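You operate a simulated robot arm through the tools that you are given. There is no shell and no other tool.

You are at the controls of a simulated robot arm. One attempt, no reset.

TASK
Dry the wet can in the tunnel and stand it on the tunnel's roof.
Fine: use the tunnel's dryer, off again; carriage back at load; the other cans stay. Set down upright: what you pick out.

Only the result counts: the job must be done as asked and must still hold three seconds after the hand-in. Knocking over, shifting, dropping, spilling or breaking anything else fails it.

THE ROBOT
A 6-joint arm with a two-finger parallel gripper, fixed in place. Base frame: the origin is on the floor under the middle of its stand, x ahead of it, y to its left, z up. Units: mm, degrees, N and s.
With the tool pointing down near the work surface it reaches from about 100 to 440 mm from the base axis. Its first joint turns from -115.0 to 115.0 degrees. Payload 3.43 kg.
The TCP is the grasp point between the finger pads, 34 mm short of the fingertips. In the tool frame z runs along the fingers and y along their closing line. Largest opening 128 mm; finger width 24, thickness 12; the body of the gripper, 48 by 130 mm, starts 96 mm behind the TCP.
Orientation is that of the tool frame in the base frame, as [roll, pitch, yaw] about the fixed x, y, z axes, in that order (R = Rz(yaw) Ry(pitch) Rx(roll)). With the fingers straight down and closing along the base's y, the tool's x points along the base's -x, its y along +y and its z along -z.

THE INTERFACE
- The arm moves only by the tool move_arm. Its argument "moves" is a list of rows, each a list of 7 numbers: the shift along the tool's x, y, z in cm, then the turn, a rotation vector about the tool's x, y, z in degrees, then the opening in per cent of the stroke, from 0 (shut) to 100 (fully open). In form: [[tx, ty, tz, wx, wy, wz, claw], ...]. A call has 1 to 20 rows; each row is the pose to reach, as a shift and turn from the pose commanded when the call began, along the tool's axes at that moment. Rows are played at 5 a second. More than 50 mm and 8.6 degrees between two rows, or a gripper value outside its range, and nothing of the call is played. A pose out of reach is approached as far as the arm can. The call stops where the force on the tool passes 40 N (or 10 N more than at its start, if that is more) or the arm is blocked; 0.2 s more then pass. The fingers move at their own pace (about 153 mm/s each) and stop on an object; they squeeze with about 28 N. The grip force told is the motor's: it shows also when the fingers shut on nothing. Time passes only in rows, and 0.2 s behind the last, so rows that repeat a pose let the fingers close. It gives the time, the measured TCP pose, the force on the tool (base axes), the opening and the grip force at its end, in the units of the frame above (readings bear some noise), with the torque about the TCP (base axes, N m) and any sound that the robot's microphone picked up.
- Cameras (640 x 400 px; columns grow to the right, rows downward): "scene" is fixed at [49.2, -501.2, 1439.1]; the picture's right is [0.93, -0.38, 0.00], its down [-0.14, -0.35, -0.93] and it looks along [0.35, 0.86, -0.38] (base axes); focal length 324 px, centre (320, 200). "wrist" rides on the gripper at [76, -11, -160] in the tool frame; the picture's right is [0.15, 0.99, 0.00], its down [-0.88, 0.13, -0.46] and it looks along [-0.45, 0.07, 0.89] (tool axes); focal length 234 px, centre (320, 200). There is no depth. A picture from a camera that has moved, and an enlarged one, comes with that camera's place and axes in the base frame and with its lens.
- snapshot(camera): a new picture of that camera. The clock stands still meanwhile.
- move_column(by): slides the trunk up (or, below 0, down) by that many mm; the arm rides with it, the base frame stays. It gives what a move gives, with no picture.
- close_up(camera, box): a new picture of the part [left, top, right, bottom] of that camera's present view, enlarged. The clock stands still meanwhile.
- close_job(): hands the job in; it is judged then, once.

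Places have to be worked out from the pictures, the camera data and where the tool is seen. Open the gripper and draw the arm clear of the work before you hand the job in, unless the task says otherwise.

The tools are called after "Request:" as name(argument=value, ...) on one line, values as JSON. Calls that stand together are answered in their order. move_arm: Moves the arm, as the interface text tells. Its arguments: {"type":"object","properties":{"moves":{"type":"array","items":{"type":"array","items":{"type":"number"}}}},"required":["moves"]} The other tools are called the same way: move_column (by) moves the trunk up or down; snapshot (camera) takes a picture; close_up (camera, box) takes an enlarged picture of a part of a camera's view; close_job () hands the job in.

At the start:

```text
t: 0.0
tcp_pos: [240.9, 251.0, 1350.0]
tool_rot: [-179.9, 0.0, -180.0]
ft_force: [-0.4, 0.3, 0.1]
ft_torque: [-0.01, 0.02, 0.04]
opening: 128.1
grasp_force: 0.1
trunk travel left (down, up): [-900.0, 90.0]
```

scene: 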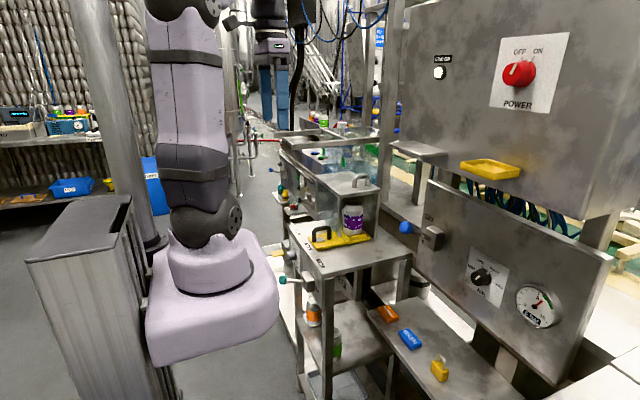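
wrist: 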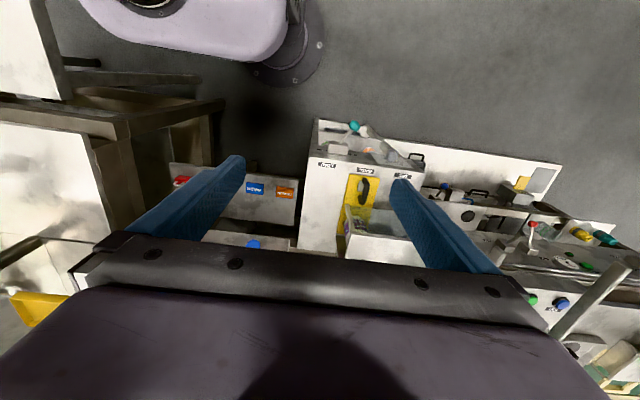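

I start by looking closely at the scene to find the tunnel, carriage, dryer control and cans.

Request:
close_up(camera="scene", box=[260, 120, 420, 220])

Request:
close_up(camera="scene", box=[260, 200, 420, 300])

Request:
close_up(camera="wrist", box=[280, 100, 440, 200])

Request:
close_up(camera="wrist", box=[280, 180, 440, 280])

Request:
close_up(camera="scene", box=[400, 0, 640, 150])

Request:
close_up(camera="scene", box=[360, 180, 600, 330])

```text
4.00 times, centred on (340, 170) of scene
camera zoom: at [49.2, -501.2, 1439.1], right [0.93, -0.38, 0.0], down [-0.14, -0.35, -0.93], along [0.35, 0.86, -0.38], focal length 1297 px, centre (240, 320)
```

zoom: 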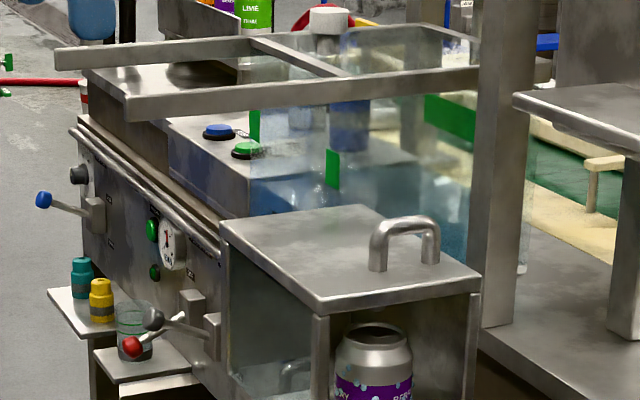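

```text
4.00 times, centred on (340, 250) of scene
camera zoom: at [49.2, -501.2, 1439.1], right [0.93, -0.38, 0.0], down [-0.14, -0.35, -0.93], along [0.35, 0.86, -0.38], focal length 1297 px, centre (240, 0)
```

zoom: 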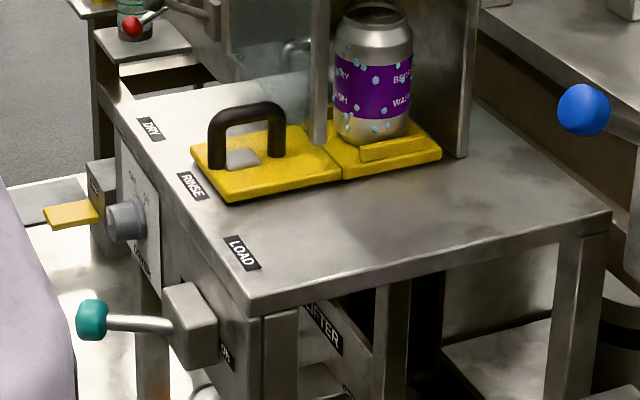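

```text
4.00 times, centred on (360, 150) of wrist
camera zoom: at [165.6, 238.9, 1509.0], right [-0.15, 0.99, 0.0], down [0.88, 0.13, 0.46], along [0.45, 0.07, -0.89], focal length 937 px, centre (160, 400)
```

zoom: 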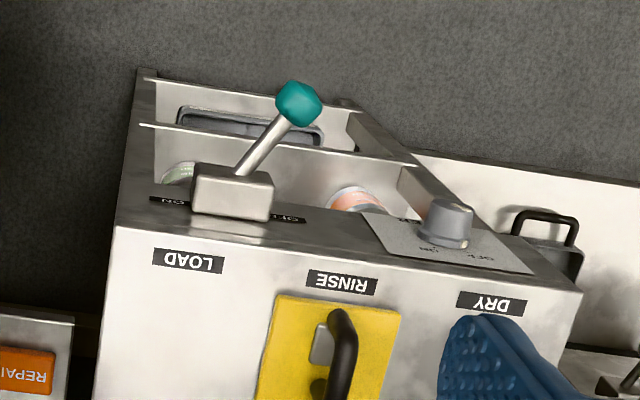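

```text
4.00 times, centred on (360, 230) of wrist
camera zoom: at [165.6, 238.9, 1509.0], right [-0.15, 0.99, 0.0], down [0.88, 0.13, 0.46], along [0.45, 0.07, -0.89], focal length 937 px, centre (160, 80)
```

zoom: 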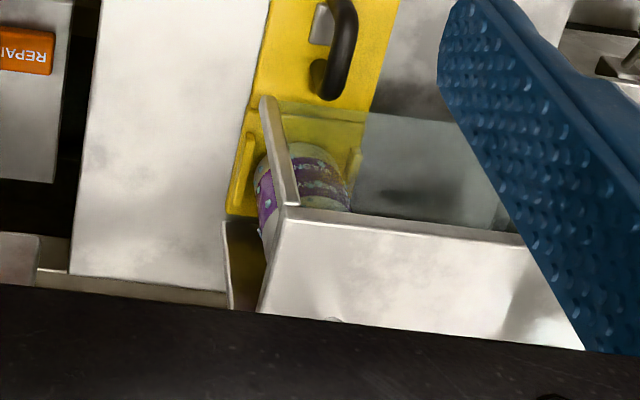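

```text
2.67 times, centred on (520, 75) of scene
camera zoom: at [49.2, -501.2, 1439.1], right [0.93, -0.38, 0.0], down [-0.14, -0.35, -0.93], along [0.35, 0.86, -0.38], focal length 865 px, centre (-213, 533)
```

zoom: 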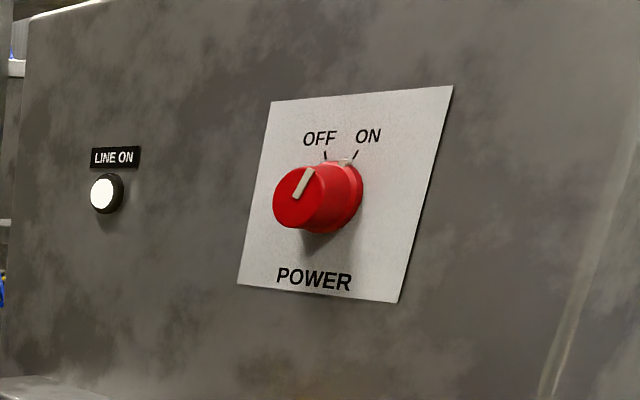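

```text
2.67 times, centred on (480, 255) of scene
camera zoom: at [49.2, -501.2, 1439.1], right [0.93, -0.38, 0.0], down [-0.14, -0.35, -0.93], along [0.35, 0.86, -0.38], focal length 865 px, centre (-107, 53)
```

zoom: 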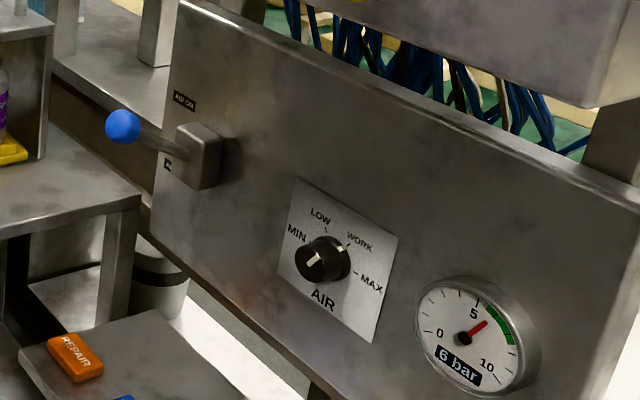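

I look closer at the control face of the tunnel table and the surroundings.

Request:
close_up(camera="wrist", box=[310, 130, 390, 180])

Request:
close_up(camera="wrist", box=[360, 130, 440, 180])

Request:
close_up(camera="scene", box=[270, 230, 350, 280])

Request:
close_up(camera="scene", box=[270, 270, 430, 370])

Request:
close_up(camera="scene", box=[310, 190, 390, 240])

Request:
close_up(camera="scene", box=[260, 140, 340, 190])

Request:
close_up(camera="wrist", box=[400, 150, 640, 300])

```text
8.00 times, centred on (350, 155) of wrist
camera zoom: at [165.6, 238.9, 1509.0], right [-0.15, 0.99, 0.0], down [0.88, 0.13, 0.46], along [0.45, 0.07, -0.89], focal length 1873 px, centre (80, 560)
```

zoom: 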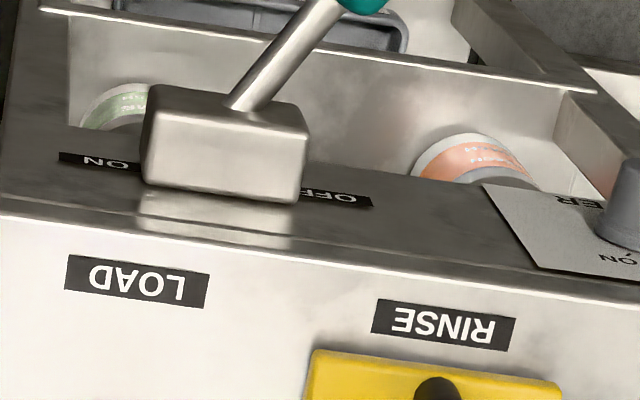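

```text
8.00 times, centred on (400, 155) of wrist
camera zoom: at [165.6, 238.9, 1509.0], right [-0.15, 0.99, 0.0], down [0.88, 0.13, 0.46], along [0.45, 0.07, -0.89], focal length 1873 px, centre (-320, 560)
```

zoom: 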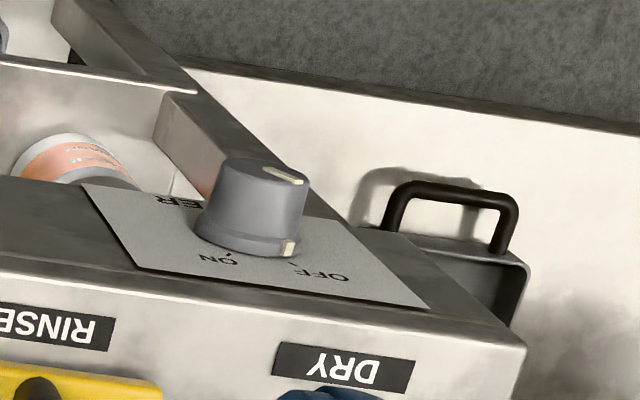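

```text
8.00 times, centred on (310, 255) of scene
camera zoom: at [49.2, -501.2, 1439.1], right [0.93, -0.38, 0.0], down [-0.14, -0.35, -0.93], along [0.35, 0.86, -0.38], focal length 2594 px, centre (400, -240)
```

zoom: 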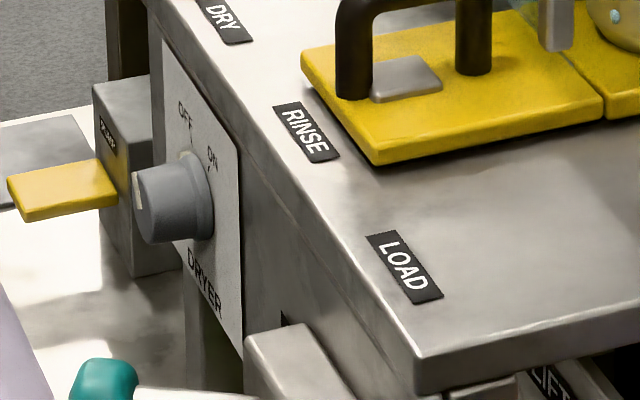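

```text
4.00 times, centred on (350, 320) of scene
camera zoom: at [49.2, -501.2, 1439.1], right [0.93, -0.38, 0.0], down [-0.14, -0.35, -0.93], along [0.35, 0.86, -0.38], focal length 1297 px, centre (200, -280)
```

zoom: 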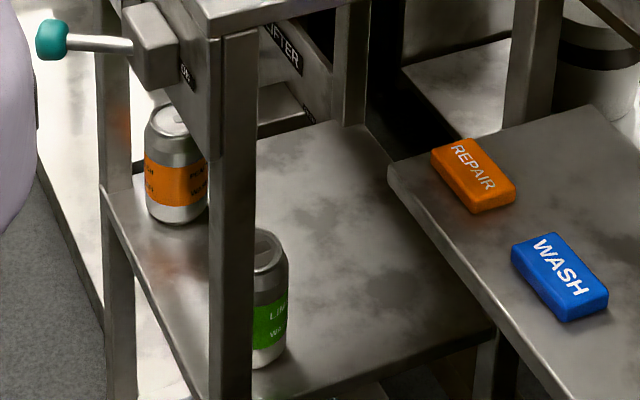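

```text
8.00 times, centred on (350, 215) of scene
camera zoom: at [49.2, -501.2, 1439.1], right [0.93, -0.38, 0.0], down [-0.14, -0.35, -0.93], along [0.35, 0.86, -0.38], focal length 2594 px, centre (80, 80)
```

zoom: 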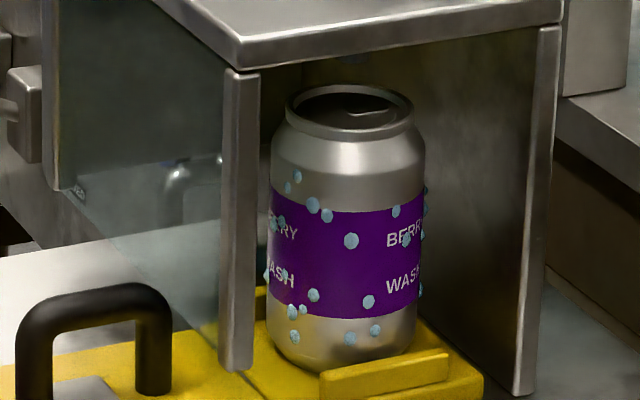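

```text
8.00 times, centred on (300, 165) of scene
camera zoom: at [49.2, -501.2, 1439.1], right [0.93, -0.38, 0.0], down [-0.14, -0.35, -0.93], along [0.35, 0.86, -0.38], focal length 2594 px, centre (480, 480)
```

zoom: 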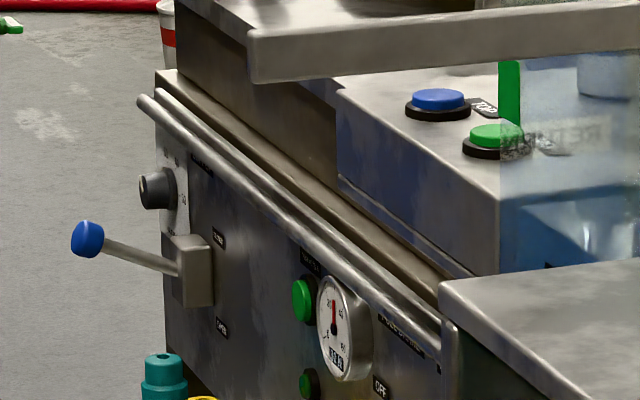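

```text
2.67 times, centred on (520, 225) of wrist
camera zoom: at [165.6, 238.9, 1509.0], right [-0.15, 0.99, 0.0], down [0.88, 0.13, 0.46], along [0.45, 0.07, -0.89], focal length 624 px, centre (-213, 133)
```

zoom: 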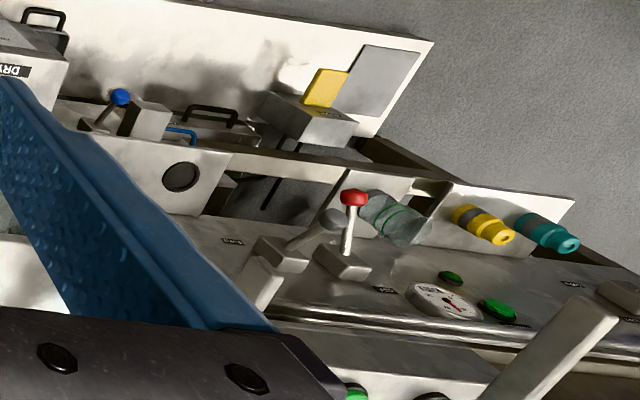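

The table carries a tunnel with a roof handle, and a yellow carriage now at RINSE with the wet berry can on it. The marks along y are LOAD (about 286), RINSE (397) and DRY (509); the DRYER knob on the front face is near (340, 490, 800) and set to OFF. I tilt the tool outward and move forward high above the table, to learn the reach and get a better view.

Request:
move_arm(moves=[[-2, 0, 0, 0, -8, 0, 100], [-4, 0, 0, 0, -16, 0, 100], [-6, 0, 0, 0, -24, 0, 100], [-8, 0, 0, 0, -32, 0, 100], [-10, 0, 0, 0, -40, 0, 100], [-12, 0, 0, 0, -45, 0, 100]])

Request:
snapshot(camera="wrist")

Request:
snapshot(camera="scene")

```text
t: 1.4
tcp_pos: [361.7, 251.4, 1350.1]
tool_rot: [179.9, 45.2, 179.9]
ft_force: [0.4, 0.6, -0.3]
ft_torque: [0.0, 0.0, 0.02]
opening: 127.8
grasp_force: 0.1
trunk travel left (down, up): [-900.0, 90.0]
```

```text
taken
camera wrist: at [194.7, 240.0, 1408.9], right [-0.1, 0.99, -0.1], down [0.3, 0.13, 0.95], along [0.95, 0.07, -0.31], focal length 234 px, centre (320, 200)
```

wrist: 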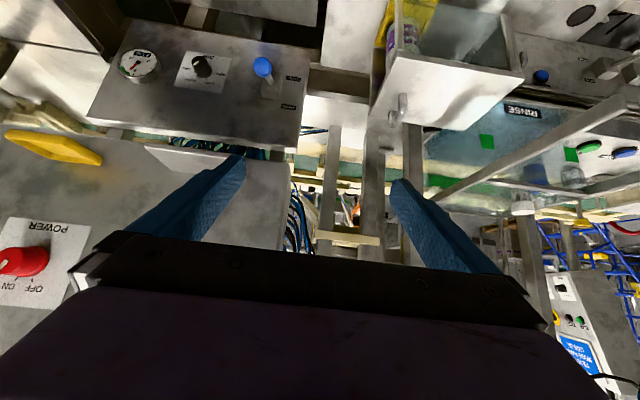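

```text
taken
```

scene: 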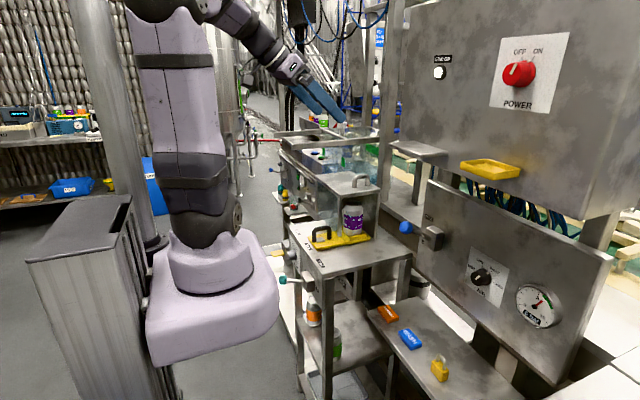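

The pose is reached with the tool 45° down and outward. I now move above the carriage handle near (410, 397, 1010), still clear of it, with the gripper partly closed.

Request:
move_arm(moves=[[2.06, 1.46, 2.75, 0, 0, 0, 60], [4.13, 2.91, 5.49, 0, 0, 0, 60], [6.19, 4.37, 8.24, 0, 0, 0, 50], [8.25, 5.82, 10.98, 0, 0, 0, 50], [10.32, 7.28, 13.73, 0, 0, 0, 50], [12.38, 8.74, 16.48, 0, 0, 0, 50], [14.44, 10.19, 19.22, 0, 0, 0, 50], [16.5, 11.65, 21.97, 0, 0, 0, 50], [18.57, 13.1, 24.7, 0, 0, 0, 50], [20.63, 14.56, 27.46, 0, 0, 0, 50]])

Request:
snapshot(camera="wrist")

Request:
snapshot(camera="scene")

```text
t: 3.6
tcp_pos: [407.8, 394.0, 1007.2]
tool_rot: [179.9, 45.0, 180.0]
ft_force: [-0.6, -0.8, -0.1]
ft_torque: [0.01, 0.01, 0.03]
opening: 63.8
grasp_force: 0.0
trunk travel left (down, up): [-900.0, 90.0]
```

```text
taken
camera wrist: at [241.2, 382.7, 1067.2], right [-0.1, 0.99, -0.1], down [0.3, 0.13, 0.94], along [0.95, 0.07, -0.31], focal length 234 px, centre (320, 200)
```

wrist: 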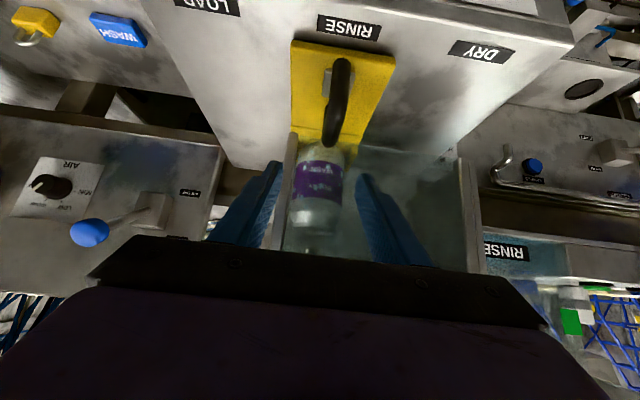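

```text
taken
```

scene: 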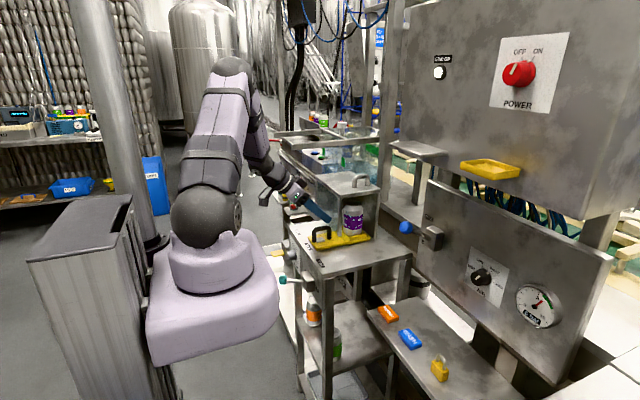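

The arm reaches above the handle. I take enlarged wrist views to measure the handle and the marks precisely.

Request:
close_up(camera="wrist", box=[260, 20, 420, 120])

Request:
close_up(camera="wrist", box=[260, 110, 420, 210])

Request:
close_up(camera="scene", box=[280, 180, 380, 250])

Request:
close_up(camera="wrist", box=[0, 120, 240, 270])

```text
4.00 times, centred on (340, 70) of wrist
camera zoom: at [241.2, 382.7, 1067.2], right [-0.1, 0.99, -0.1], down [0.3, 0.13, 0.94], along [0.95, 0.07, -0.31], focal length 937 px, centre (240, 720)
```

zoom: 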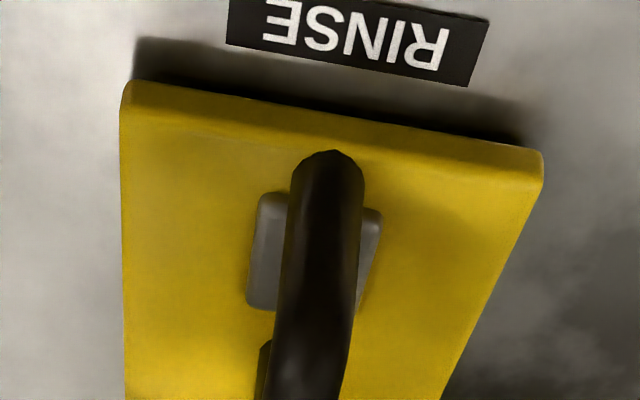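

```text
4.00 times, centred on (340, 160) of wrist
camera zoom: at [241.2, 382.7, 1067.2], right [-0.1, 0.99, -0.1], down [0.3, 0.13, 0.94], along [0.95, 0.07, -0.31], focal length 937 px, centre (240, 360)
```

zoom: 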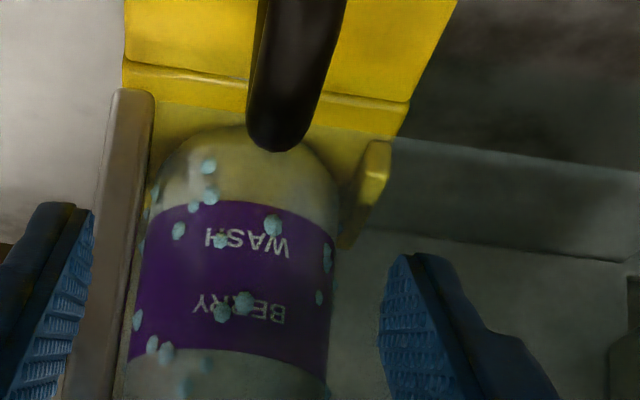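

```text
5.71 times, centred on (330, 215) of scene
camera zoom: at [49.2, -501.2, 1439.1], right [0.93, -0.38, 0.0], down [-0.14, -0.35, -0.93], along [0.35, 0.86, -0.38], focal length 1853 px, centre (263, 114)
```

zoom: 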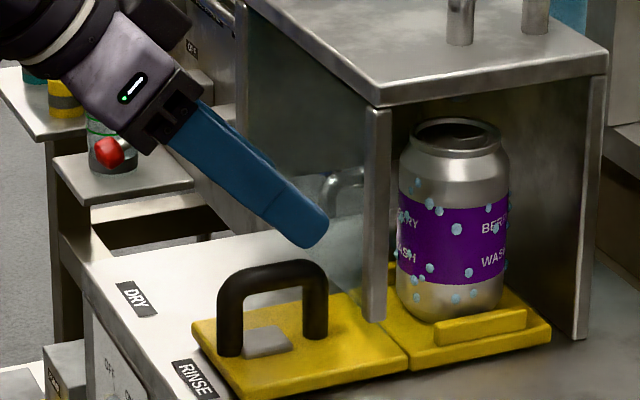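

```text
2.67 times, centred on (120, 195) of wrist
camera zoom: at [241.2, 382.7, 1067.2], right [-0.1, 0.99, -0.1], down [0.3, 0.13, 0.94], along [0.95, 0.07, -0.31], focal length 624 px, centre (853, 213)
```

zoom: 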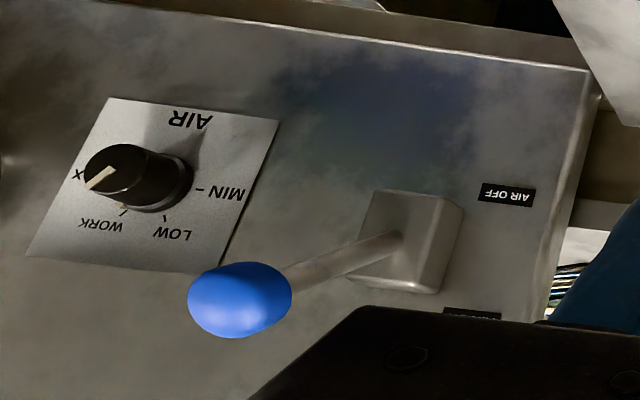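

I let the arm settle to compare commanded with measured position.

Request:
move_arm(moves=[[0, 0, 0, 0, 0, 0, 40], [0, 0, 0, 0, 0, 0, 40]])

```text
t: 4.2
tcp_pos: [407.5, 392.6, 1008.5]
tool_rot: [-180.0, 45.0, -180.0]
ft_force: [-0.7, -0.6, -0.5]
ft_torque: [0.0, 0.0, -0.02]
opening: 51.0
grasp_force: 0.1
trunk travel left (down, up): [-900.0, 90.0]
```

The reading holds at about (407.6, 393, 1008). Before gripping I test that the DRY position (y about 510) is reachable at this height with this orientation.

Request:
move_arm(moves=[[0, 2, 0, 0, 0, 0, 40], [0, 4, 0, 0, 0, 0, 40], [0, 6, 0, 0, 0, 0, 40], [0, 8, 0, 0, 0, 0, 40], [0, 10, 0, 0, 0, 0, 40], [0, 11.7, 0, 0, 0, 0, 40], [0, 11.7, 0, 0, 0, 0, 40]])

Request:
snapshot(camera="wrist")

```text
t: 5.8
tcp_pos: [409.3, 513.3, 1010.3]
tool_rot: [179.9, 45.1, 180.0]
ft_force: [-0.8, -0.8, 0.1]
ft_torque: [-0.02, -0.01, 0.02]
opening: 51.1
grasp_force: 0.2
trunk travel left (down, up): [-900.0, 90.0]
```

```text
taken
camera wrist: at [243.2, 501.5, 1068.8], right [-0.1, 0.99, -0.1], down [0.3, 0.13, 0.94], along [0.95, 0.07, -0.31], focal length 234 px, centre (320, 200)
```

wrist: 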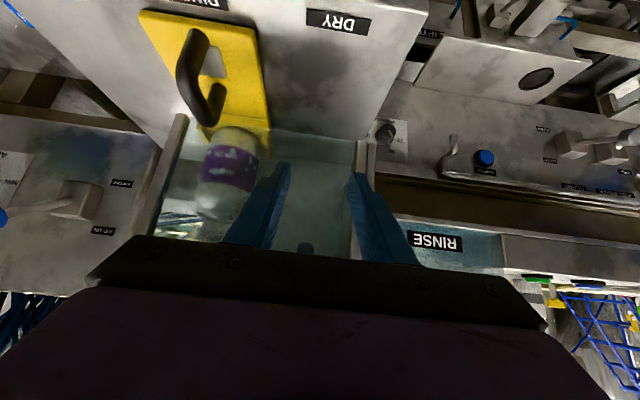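

DRY is reachable. I go back over the handle and descend astride the bar with about 50 mm opening.

Request:
move_arm(moves=[[-0.14, -4, 0.14, 0, 0, 0, 40], [-0.14, -8, 0.14, 0, 0, 0, 40], [-0.14, -11.5, 0.14, 0, 0, 0, 40], [-0.14, -11.5, 0.14, 0, 0, 0, 40], [1.0, -11.5, 1.28, 0, 0, 0, 40], [2.1, -11.5, 2.4, 0, 0, 0, 40], [3.3, -11.5, 3.6, 0, 0, 0, 40], [4.53, -11.5, 4.81, 0, 0, 0, 40], [4.53, -11.5, 4.81, 0, 0, 0, 40]])

Request:
snapshot(camera="wrist")

Request:
close_up(camera="scene", box=[280, 180, 380, 250])

```text
t: 7.8
tcp_pos: [413.3, 397.7, 943.6]
tool_rot: [-179.9, 45.0, -179.9]
ft_force: [0.3, 0.1, -0.8]
ft_torque: [-0.01, -0.01, -0.03]
opening: 51.2
grasp_force: 0.2
trunk travel left (down, up): [-900.0, 90.0]
```

```text
taken
camera wrist: at [245.9, 386.2, 1002.9], right [-0.1, 0.99, -0.1], down [0.3, 0.13, 0.94], along [0.95, 0.07, -0.31], focal length 234 px, centre (320, 200)
```

wrist: 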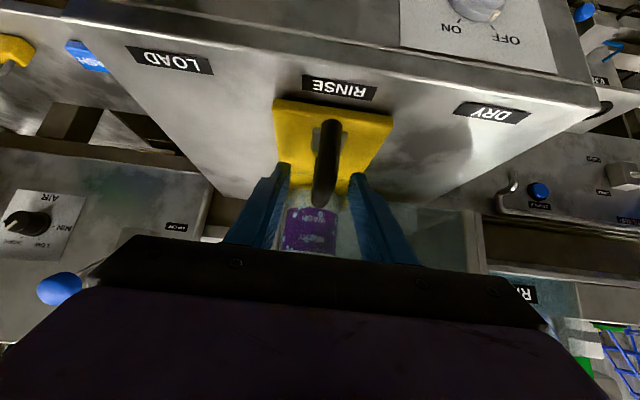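

```text
5.71 times, centred on (330, 215) of scene
camera zoom: at [49.2, -501.2, 1439.1], right [0.93, -0.38, 0.0], down [-0.14, -0.35, -0.93], along [0.35, 0.86, -0.38], focal length 1853 px, centre (263, 114)
```

zoom: 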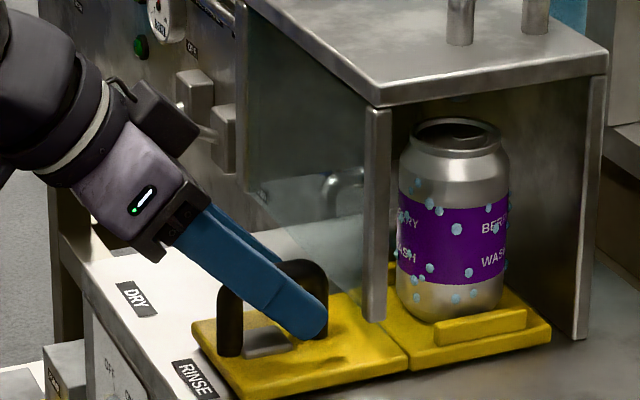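

The fingers straddle the handle bar with no contact. I close on it.

Request:
move_arm(moves=[[0, 0, 0, 0, 0, 0, 20], [0, 0, 0, 0, 0, 0, 5], [0, 0, 0, 0, 0, 0, 5], [0, 0, 0, 0, 0, 0, 5]])

```text
t: 8.8
tcp_pos: [412.9, 398.2, 944.6]
tool_rot: [-179.9, 45.0, -180.0]
ft_force: [-0.6, 2.7, -0.9]
ft_torque: [-0.01, -0.03, 0.02]
opening: 15.9
grasp_force: 44.9
trunk travel left (down, up): [-900.0, 90.0]
```

The handle is gripped (opening 15.9 mm). I slide the carriage slowly toward +y and watch the force.

Request:
move_arm(moves=[[0, 0.3, 0, 0, 0, 0, 5], [0, 0.8, 0, 0, 0, 0, 5], [0, 1.3, 0, 0, 0, 0, 5], [0, 1.8, 0, 0, 0, 0, 5], [0, 2.2, 0, 0, 0, 0, 5]])

Request:
close_up(camera="scene", box=[280, 180, 380, 250])

```text
t: 10.0
tcp_pos: [412.5, 419.5, 944.6]
tool_rot: [-179.9, 45.0, -180.0]
ft_force: [3.5, -0.5, 1.3]
ft_torque: [-0.02, 0.76, -0.01]
opening: 15.7
grasp_force: 45.4
trunk travel left (down, up): [-900.0, 90.0]
```

```text
5.71 times, centred on (330, 215) of scene
camera zoom: at [49.2, -501.2, 1439.1], right [0.93, -0.38, 0.0], down [-0.14, -0.35, -0.93], along [0.35, 0.86, -0.38], focal length 1853 px, centre (263, 114)
```

zoom: 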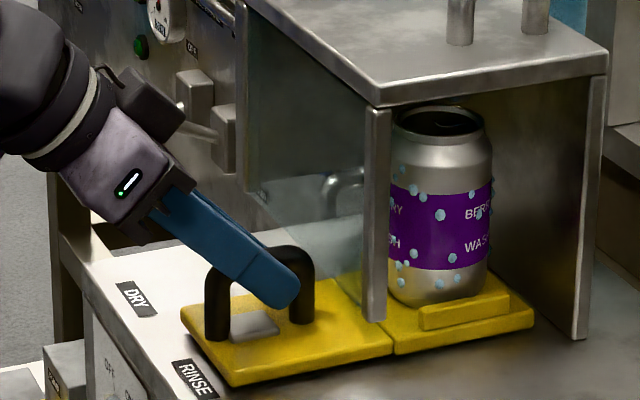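

The carriage slides freely and the can rides along. I continue toward DRY (about 110 mm from RINSE).

Request:
move_arm(moves=[[0, 0.5, 0, 0, 0, 0, 5], [0, 1.0, 0, 0, 0, 0, 5], [0, 1.5, 0, 0, 0, 0, 5], [0, 2.0, 0, 0, 0, 0, 5], [0, 2.5, 0, 0, 0, 0, 5], [0, 3.0, 0, 0, 0, 0, 5], [0, 3.5, 0, 0, 0, 0, 5], [0, 4.0, 0, 0, 0, 0, 5], [0, 4.5, 0, 0, 0, 0, 5], [0, 5.0, 0, 0, 0, 0, 5], [0, 5.5, 0, 0, 0, 0, 5], [0, 6.0, 0, 0, 0, 0, 5], [0, 6.5, 0, 0, 0, 0, 5], [0, 7.0, 0, 0, 0, 0, 5], [0, 7.5, 0, 0, 0, 0, 5], [0, 8.0, 0, 0, 0, 0, 5], [0, 8.4, 0, 0, 0, 0, 5], [0, 8.6, 0, 0, 0, 0, 5]])

Request:
close_up(camera="scene", box=[280, 180, 380, 250])

Request:
snapshot(camera="wrist")

```text
t: 13.8
tcp_pos: [412.8, 507.0, 943.8]
tool_rot: [179.8, 44.9, 179.9]
ft_force: [1.9, 0.7, -0.1]
ft_torque: [-0.04, 0.27, -0.01]
opening: 16.1
grasp_force: 44.8
trunk travel left (down, up): [-900.0, 90.0]
```

```text
5.71 times, centred on (330, 215) of scene
camera zoom: at [49.2, -501.2, 1439.1], right [0.93, -0.38, 0.0], down [-0.14, -0.35, -0.93], along [0.35, 0.86, -0.38], focal length 1853 px, centre (263, 114)
```

zoom: 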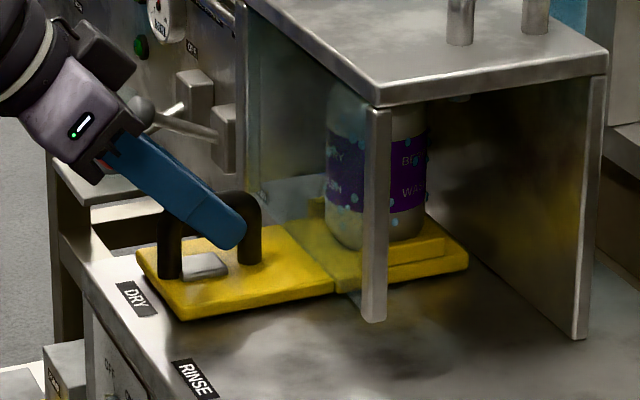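

```text
taken
camera wrist: at [245.9, 494.9, 1002.8], right [-0.1, 0.99, -0.1], down [0.3, 0.13, 0.94], along [0.95, 0.07, -0.31], focal length 234 px, centre (320, 200)
```

wrist: 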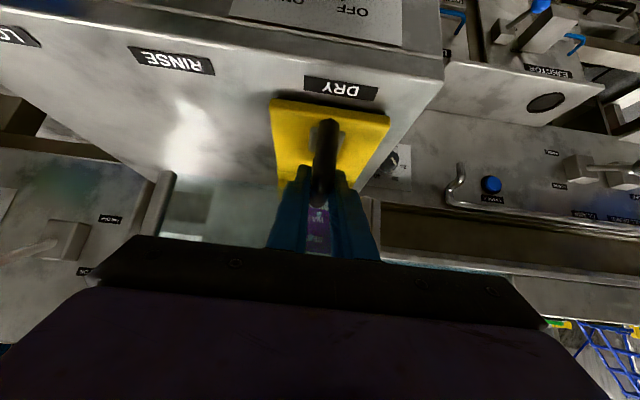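

The carriage stands at DRY to within about 2 mm of the label. I nudge 2 mm more, then release the handle.

Request:
move_arm(moves=[[0, 0.1, 0, 0, 0, 0, 5], [0, 0.2, 0, 0, 0, 0, 5], [0, 0.2, 0, 0, 0, 0, 5]])

Request:
close_up(camera="wrist", box=[240, 60, 400, 160])

```text
t: 14.6
tcp_pos: [412.8, 507.7, 942.9]
tool_rot: [180.0, 45.0, -180.0]
ft_force: [0.8, 1.2, 2.6]
ft_torque: [0.03, 0.67, -0.06]
opening: 15.9
grasp_force: 45.0
trunk travel left (down, up): [-900.0, 90.0]
```

```text
4.00 times, centred on (320, 110) of wrist
camera zoom: at [245.9, 496.3, 1002.8], right [-0.1, 0.99, -0.1], down [0.3, 0.13, 0.94], along [0.95, 0.07, -0.31], focal length 937 px, centre (320, 560)
```

zoom: 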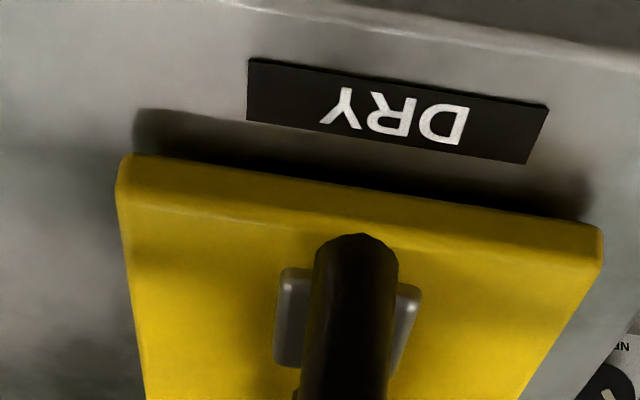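

The plate centre reads about 3 mm short of the DRY label centre, relative to how it stood at RINSE. I move 3 mm more and then open the fingers.

Request:
move_arm(moves=[[0, 0.15, 0, 0, 0, 0, 5], [0, 0.3, 0, 0, 0, 0, 5], [0, 0.3, 0, 0, 0, 0, 5]])

Request:
close_up(camera="wrist", box=[240, 60, 400, 160])

```text
t: 15.4
tcp_pos: [413.0, 509.9, 943.4]
tool_rot: [-180.0, 45.1, 179.9]
ft_force: [4.5, -0.9, 6.2]
ft_torque: [-0.06, 0.87, 0.08]
opening: 15.6
grasp_force: 44.9
trunk travel left (down, up): [-900.0, 90.0]
```

```text
4.00 times, centred on (320, 110) of wrist
camera zoom: at [245.8, 498.4, 1002.7], right [-0.1, 0.99, -0.1], down [0.3, 0.13, 0.95], along [0.95, 0.07, -0.31], focal length 937 px, centre (320, 560)
```

zoom: 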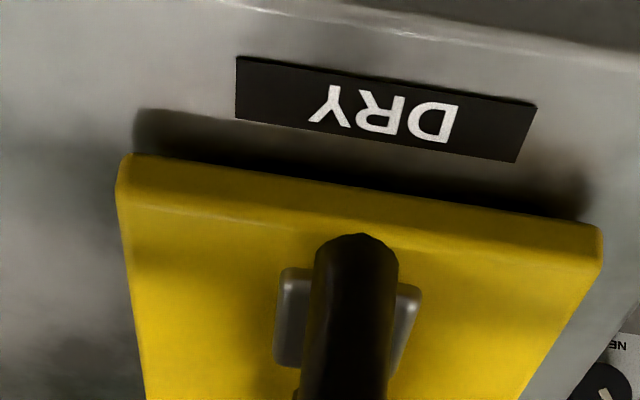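

The carriage is aligned with DRY. I open the fingers and back away along the tool axis and upward.

Request:
move_arm(moves=[[0, 0, 0, 0, 0, 0, 40], [0, 0, 0, 0, 0, 0, 40], [0, 0, -1, 0, 0, 0, 40], [-0.3, 0, -3, 0, 0, 0, 40], [-0.6, 0, -6, 0, 0, 0, 40], [-1, 0, -9, 0, 0, 0, 40], [-1, 0, -12, 0, 0, 0, 40], [-1, 0, -15, 0, 0, 0, 40]])

Request:
snapshot(camera="wrist")

Request:
snapshot(camera="scene")

```text
t: 17.2
tcp_pos: [312.3, 513.8, 1058.8]
tool_rot: [-180.0, 45.0, 180.0]
ft_force: [0.4, -0.1, 1.0]
ft_torque: [-0.02, -0.02, -0.03]
opening: 51.2
grasp_force: 0.0
trunk travel left (down, up): [-900.0, 90.0]
```

```text
taken
camera wrist: at [145.1, 502.4, 1118.5], right [-0.1, 0.99, -0.1], down [0.3, 0.13, 0.94], along [0.95, 0.07, -0.31], focal length 234 px, centre (320, 200)
```

wrist: 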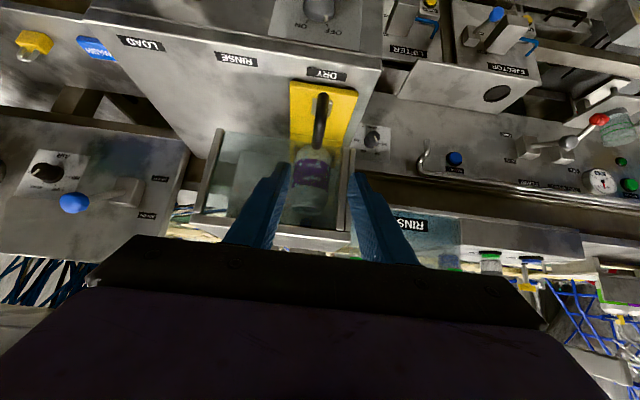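

```text
taken
```

scene: 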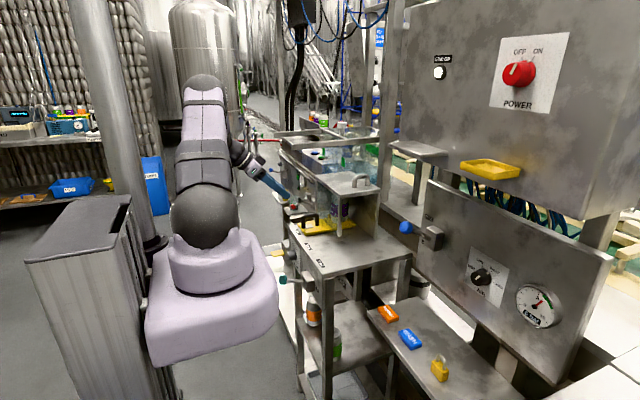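

The knob sits near (335, 490, 810) facing -x. I back to x of about 250 and swing the tool to horizontal, pointing +x, before lowering with the trunk.

Request:
move_arm(moves=[[0.74, -0.4, -0.74, 0, -7.5, 0, 40], [1.48, -0.8, -1.48, 0, -15, 0, 40], [2.22, -1.2, -2.22, 0, -22.5, 0, 40], [2.97, -1.6, -2.97, 0, -30, 0, 40], [3.7, -2.0, -3.7, 0, -37.5, 0, 40], [4.4, -2.3, -4.4, 0, -45, 0, 40], [4.4, -2.3, -4.4, 0, -45, 0, 40]])

Request:
snapshot(camera="scene")

Request:
snapshot(camera="wrist")

```text
t: 18.8
tcp_pos: [248.9, 489.3, 1056.9]
tool_rot: [19.9, 89.9, 19.8]
ft_force: [0.7, -0.3, -0.4]
ft_torque: [0.03, -0.02, 0.02]
opening: 51.1
grasp_force: 0.0
trunk travel left (down, up): [-900.0, 90.0]
```

```text
taken
```

scene: 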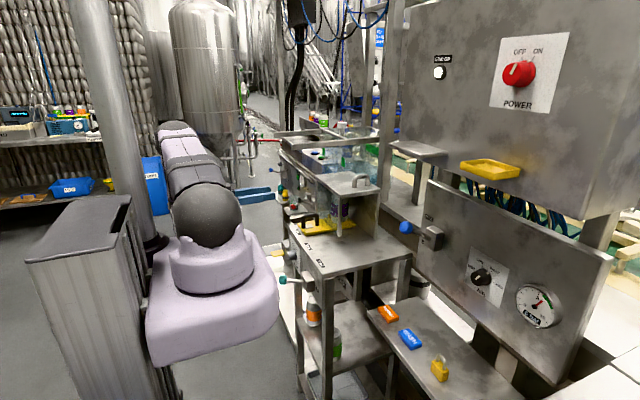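

```text
taken
camera wrist: at [90.6, 476.5, 981.5], right [0.0, 0.99, -0.15], down [-0.46, 0.13, 0.88], along [0.89, 0.07, 0.45], focal length 234 px, centre (320, 200)
```

wrist: 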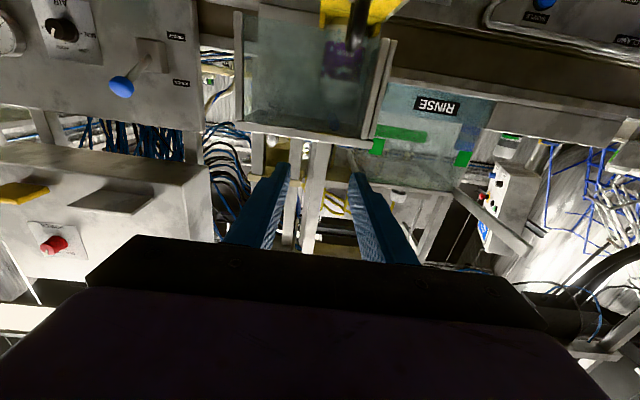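

The way below is clear: the fingertips are at x of about 283, and the table edge and teal lever are outside the sweep. I lower the trunk by 200 mm.

Request:
move_column(by=-200)

Request:
snapshot(camera="wrist")

Request:
snapshot(camera="scene")

```text
t: 21.0
tcp_pos: [251.0, 487.9, 857.5]
tool_rot: [-120.8, 90.0, -120.8]
ft_force: [-0.6, -0.2, -0.2]
ft_torque: [0.03, -0.01, 0.06]
opening: 51.4
grasp_force: 0.0
trunk travel left (down, up): [-700.0, 290.0]
```

```text
taken
camera wrist: at [90.6, 476.7, 781.7], right [0.0, 0.99, -0.15], down [-0.46, 0.13, 0.88], along [0.89, 0.07, 0.45], focal length 234 px, centre (320, 200)
```

wrist: 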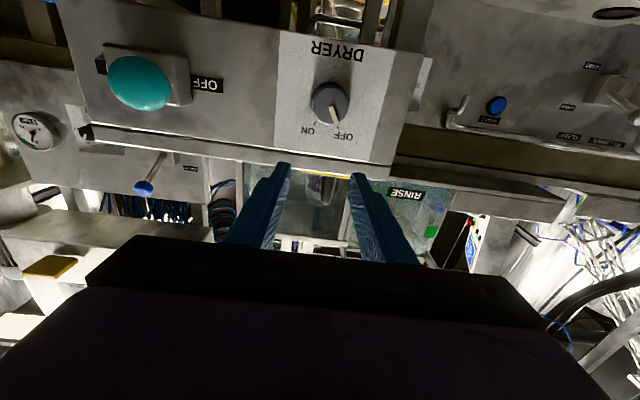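

```text
taken
```

scene: 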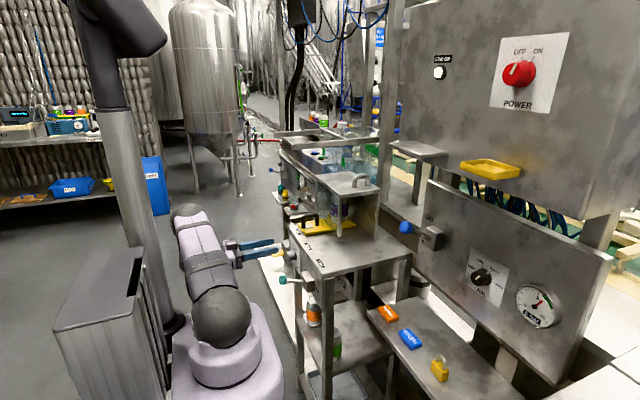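

The dryer knob is now in clear view. I enlarge it.

Request:
close_up(camera="wrist", box=[260, 40, 420, 140])

Request:
close_up(camera="scene", box=[230, 220, 330, 290])

```text
4.00 times, centred on (340, 90) of wrist
camera zoom: at [90.6, 476.7, 781.7], right [0.0, 0.99, -0.15], down [-0.46, 0.13, 0.88], along [0.89, 0.07, 0.45], focal length 937 px, centre (240, 640)
```

zoom: 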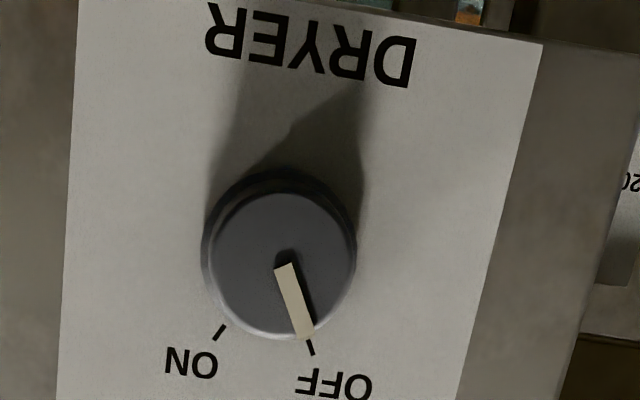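

```text
5.71 times, centred on (280, 255) of scene
camera zoom: at [49.2, -501.2, 1439.1], right [0.93, -0.38, 0.0], down [-0.14, -0.35, -0.93], along [0.35, 0.86, -0.38], focal length 1853 px, centre (549, -114)
```

zoom: 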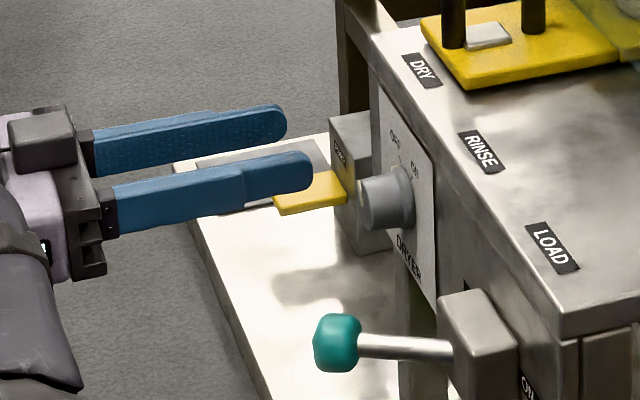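

The knob axis is at about y=490, z=801, its face at x≈330 and its collar at x≈345, with a radius of about 17 mm. OFF and ON lie ±30° from vertical, so turning it on is +60° about the tool axis. I lower to its height, still in front of it.

Request:
move_arm(moves=[[1.5, 0.05, 0, 0, 0, 0, 45], [3.0, 0.1, 0, 0, 0, 0, 47], [4.5, 0.13, 0, 0, 0, 0, 47], [5.6, 0.13, 0, 0, 0, 0, 47], [5.6, 0.13, 1.5, 0, 0, 0, 47], [5.6, 0.13, 1.5, 0, 0, 0, 47]])

Request:
snapshot(camera="wrist")

Request:
close_up(camera="scene", box=[230, 220, 330, 290])

```text
t: 22.4
tcp_pos: [265.7, 487.7, 801.0]
tool_rot: [-68.1, 90.0, -68.1]
ft_force: [-0.4, 1.0, 0.4]
ft_torque: [0.0, 0.0, 0.0]
opening: 60.1
grasp_force: 0.0
trunk travel left (down, up): [-700.0, 290.0]
```

```text
taken
camera wrist: at [106.8, 476.8, 724.8], right [0.0, 0.99, -0.15], down [-0.46, 0.13, 0.88], along [0.89, 0.07, 0.45], focal length 234 px, centre (320, 200)
```

wrist: 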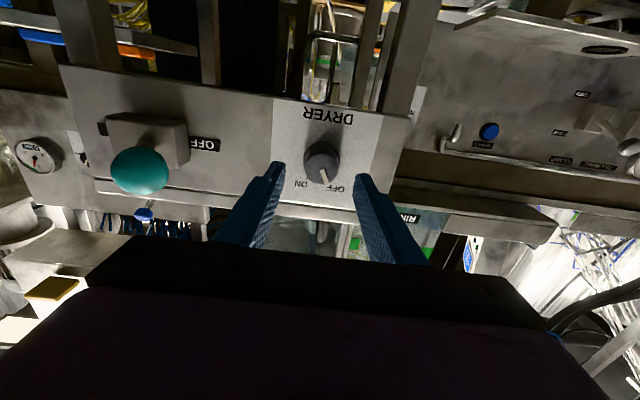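

```text
5.71 times, centred on (280, 255) of scene
camera zoom: at [49.2, -501.2, 1439.1], right [0.93, -0.38, 0.0], down [-0.14, -0.35, -0.93], along [0.35, 0.86, -0.38], focal length 1853 px, centre (549, -114)
```

zoom: 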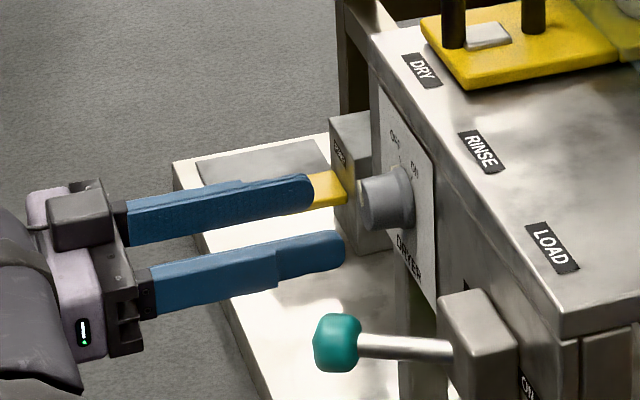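

I check the knob's alignment once more with an enlarged view before moving in.

Request:
close_up(camera="wrist", box=[240, 100, 400, 200])

```text
4.00 times, centred on (320, 150) of wrist
camera zoom: at [106.8, 476.8, 724.8], right [0.0, 0.99, -0.15], down [-0.46, 0.13, 0.88], along [0.89, 0.07, 0.45], focal length 937 px, centre (320, 400)
```

zoom: 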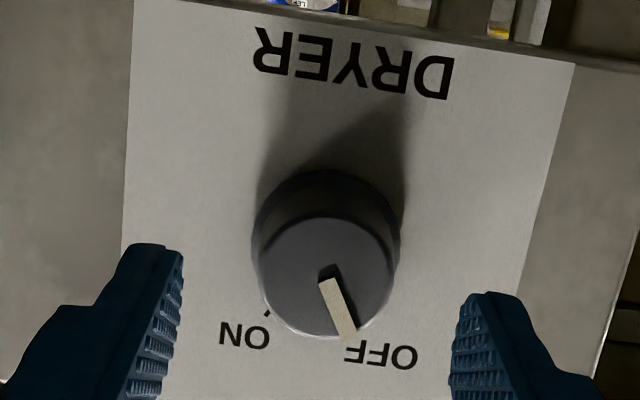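

The knob is centred between the fingers: face at x≈325, axis at (490.5, 801.5). I advance 43 mm so the pads cover it, then close.

Request:
move_arm(moves=[[0, 0.15, 1, 0, 0, 0, 47], [0, 0.15, 2, 0, 0, 0, 47], [0, 0.15, 3, 0, 0, 0, 47], [0, 0.15, 3.6, 0, 0, 0, 47], [0, 0.15, 4.2, 0, 0, 0, 47], [0, 0.15, 4.2, 0, 0, 0, 47]])

Request:
close_up(camera="wrist", box=[240, 100, 400, 200])

Request:
close_up(camera="scene", box=[230, 220, 330, 290])

```text
t: 23.8
tcp_pos: [307.2, 491.9, 801.8]
tool_rot: [114.3, 90.0, 114.3]
ft_force: [0.0, -0.8, 0.8]
ft_torque: [0.02, 0.01, 0.01]
opening: 60.4
grasp_force: 0.0
trunk travel left (down, up): [-700.0, 290.0]
```

```text
4.00 times, centred on (320, 150) of wrist
camera zoom: at [148.4, 480.5, 726.3], right [0.0, 0.99, -0.15], down [-0.46, 0.13, 0.88], along [0.89, 0.07, 0.45], focal length 937 px, centre (320, 400)
```

zoom: 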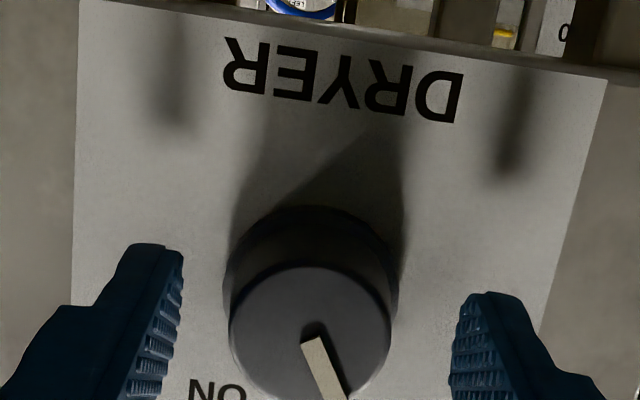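

```text
5.71 times, centred on (280, 255) of scene
camera zoom: at [49.2, -501.2, 1439.1], right [0.93, -0.38, 0.0], down [-0.14, -0.35, -0.93], along [0.35, 0.86, -0.38], focal length 1853 px, centre (549, -114)
```

zoom: 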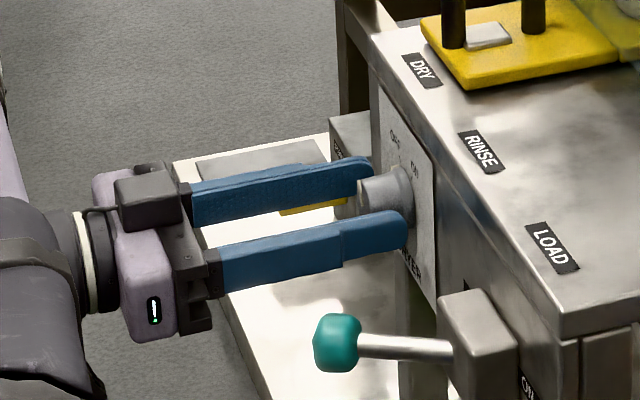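

The knob sits about 2 mm toward -y of the finger midpoint. I correct that, go 2 mm deeper, and close on it.

Request:
move_arm(moves=[[0, -0.18, 0.2, 0, 0, 0, 47], [0, -0.18, 0.2, 0, 0, 0, 35], [0, -0.18, 0.2, 0, 0, 0, 25], [0, -0.18, 0.2, 0, 0, 0, 22], [0, -0.18, 0.2, 0, 0, 0, 22]])

Request:
close_up(camera="wrist", box=[240, 100, 400, 200])

```text
t: 25.0
tcp_pos: [310.9, 490.3, 801.7]
tool_rot: [-32.5, 89.9, -32.5]
ft_force: [1.3, 0.7, -0.6]
ft_torque: [0.04, -0.04, 0.07]
opening: 34.8
grasp_force: 45.4
trunk travel left (down, up): [-700.0, 290.0]
```

```text
4.00 times, centred on (320, 150) of wrist
camera zoom: at [150.3, 478.4, 725.8], right [0.0, 0.99, -0.15], down [-0.46, 0.13, 0.88], along [0.89, 0.07, 0.45], focal length 937 px, centre (320, 400)
```

zoom: 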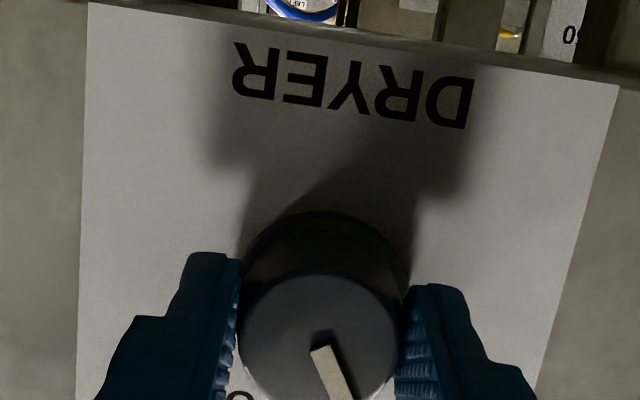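

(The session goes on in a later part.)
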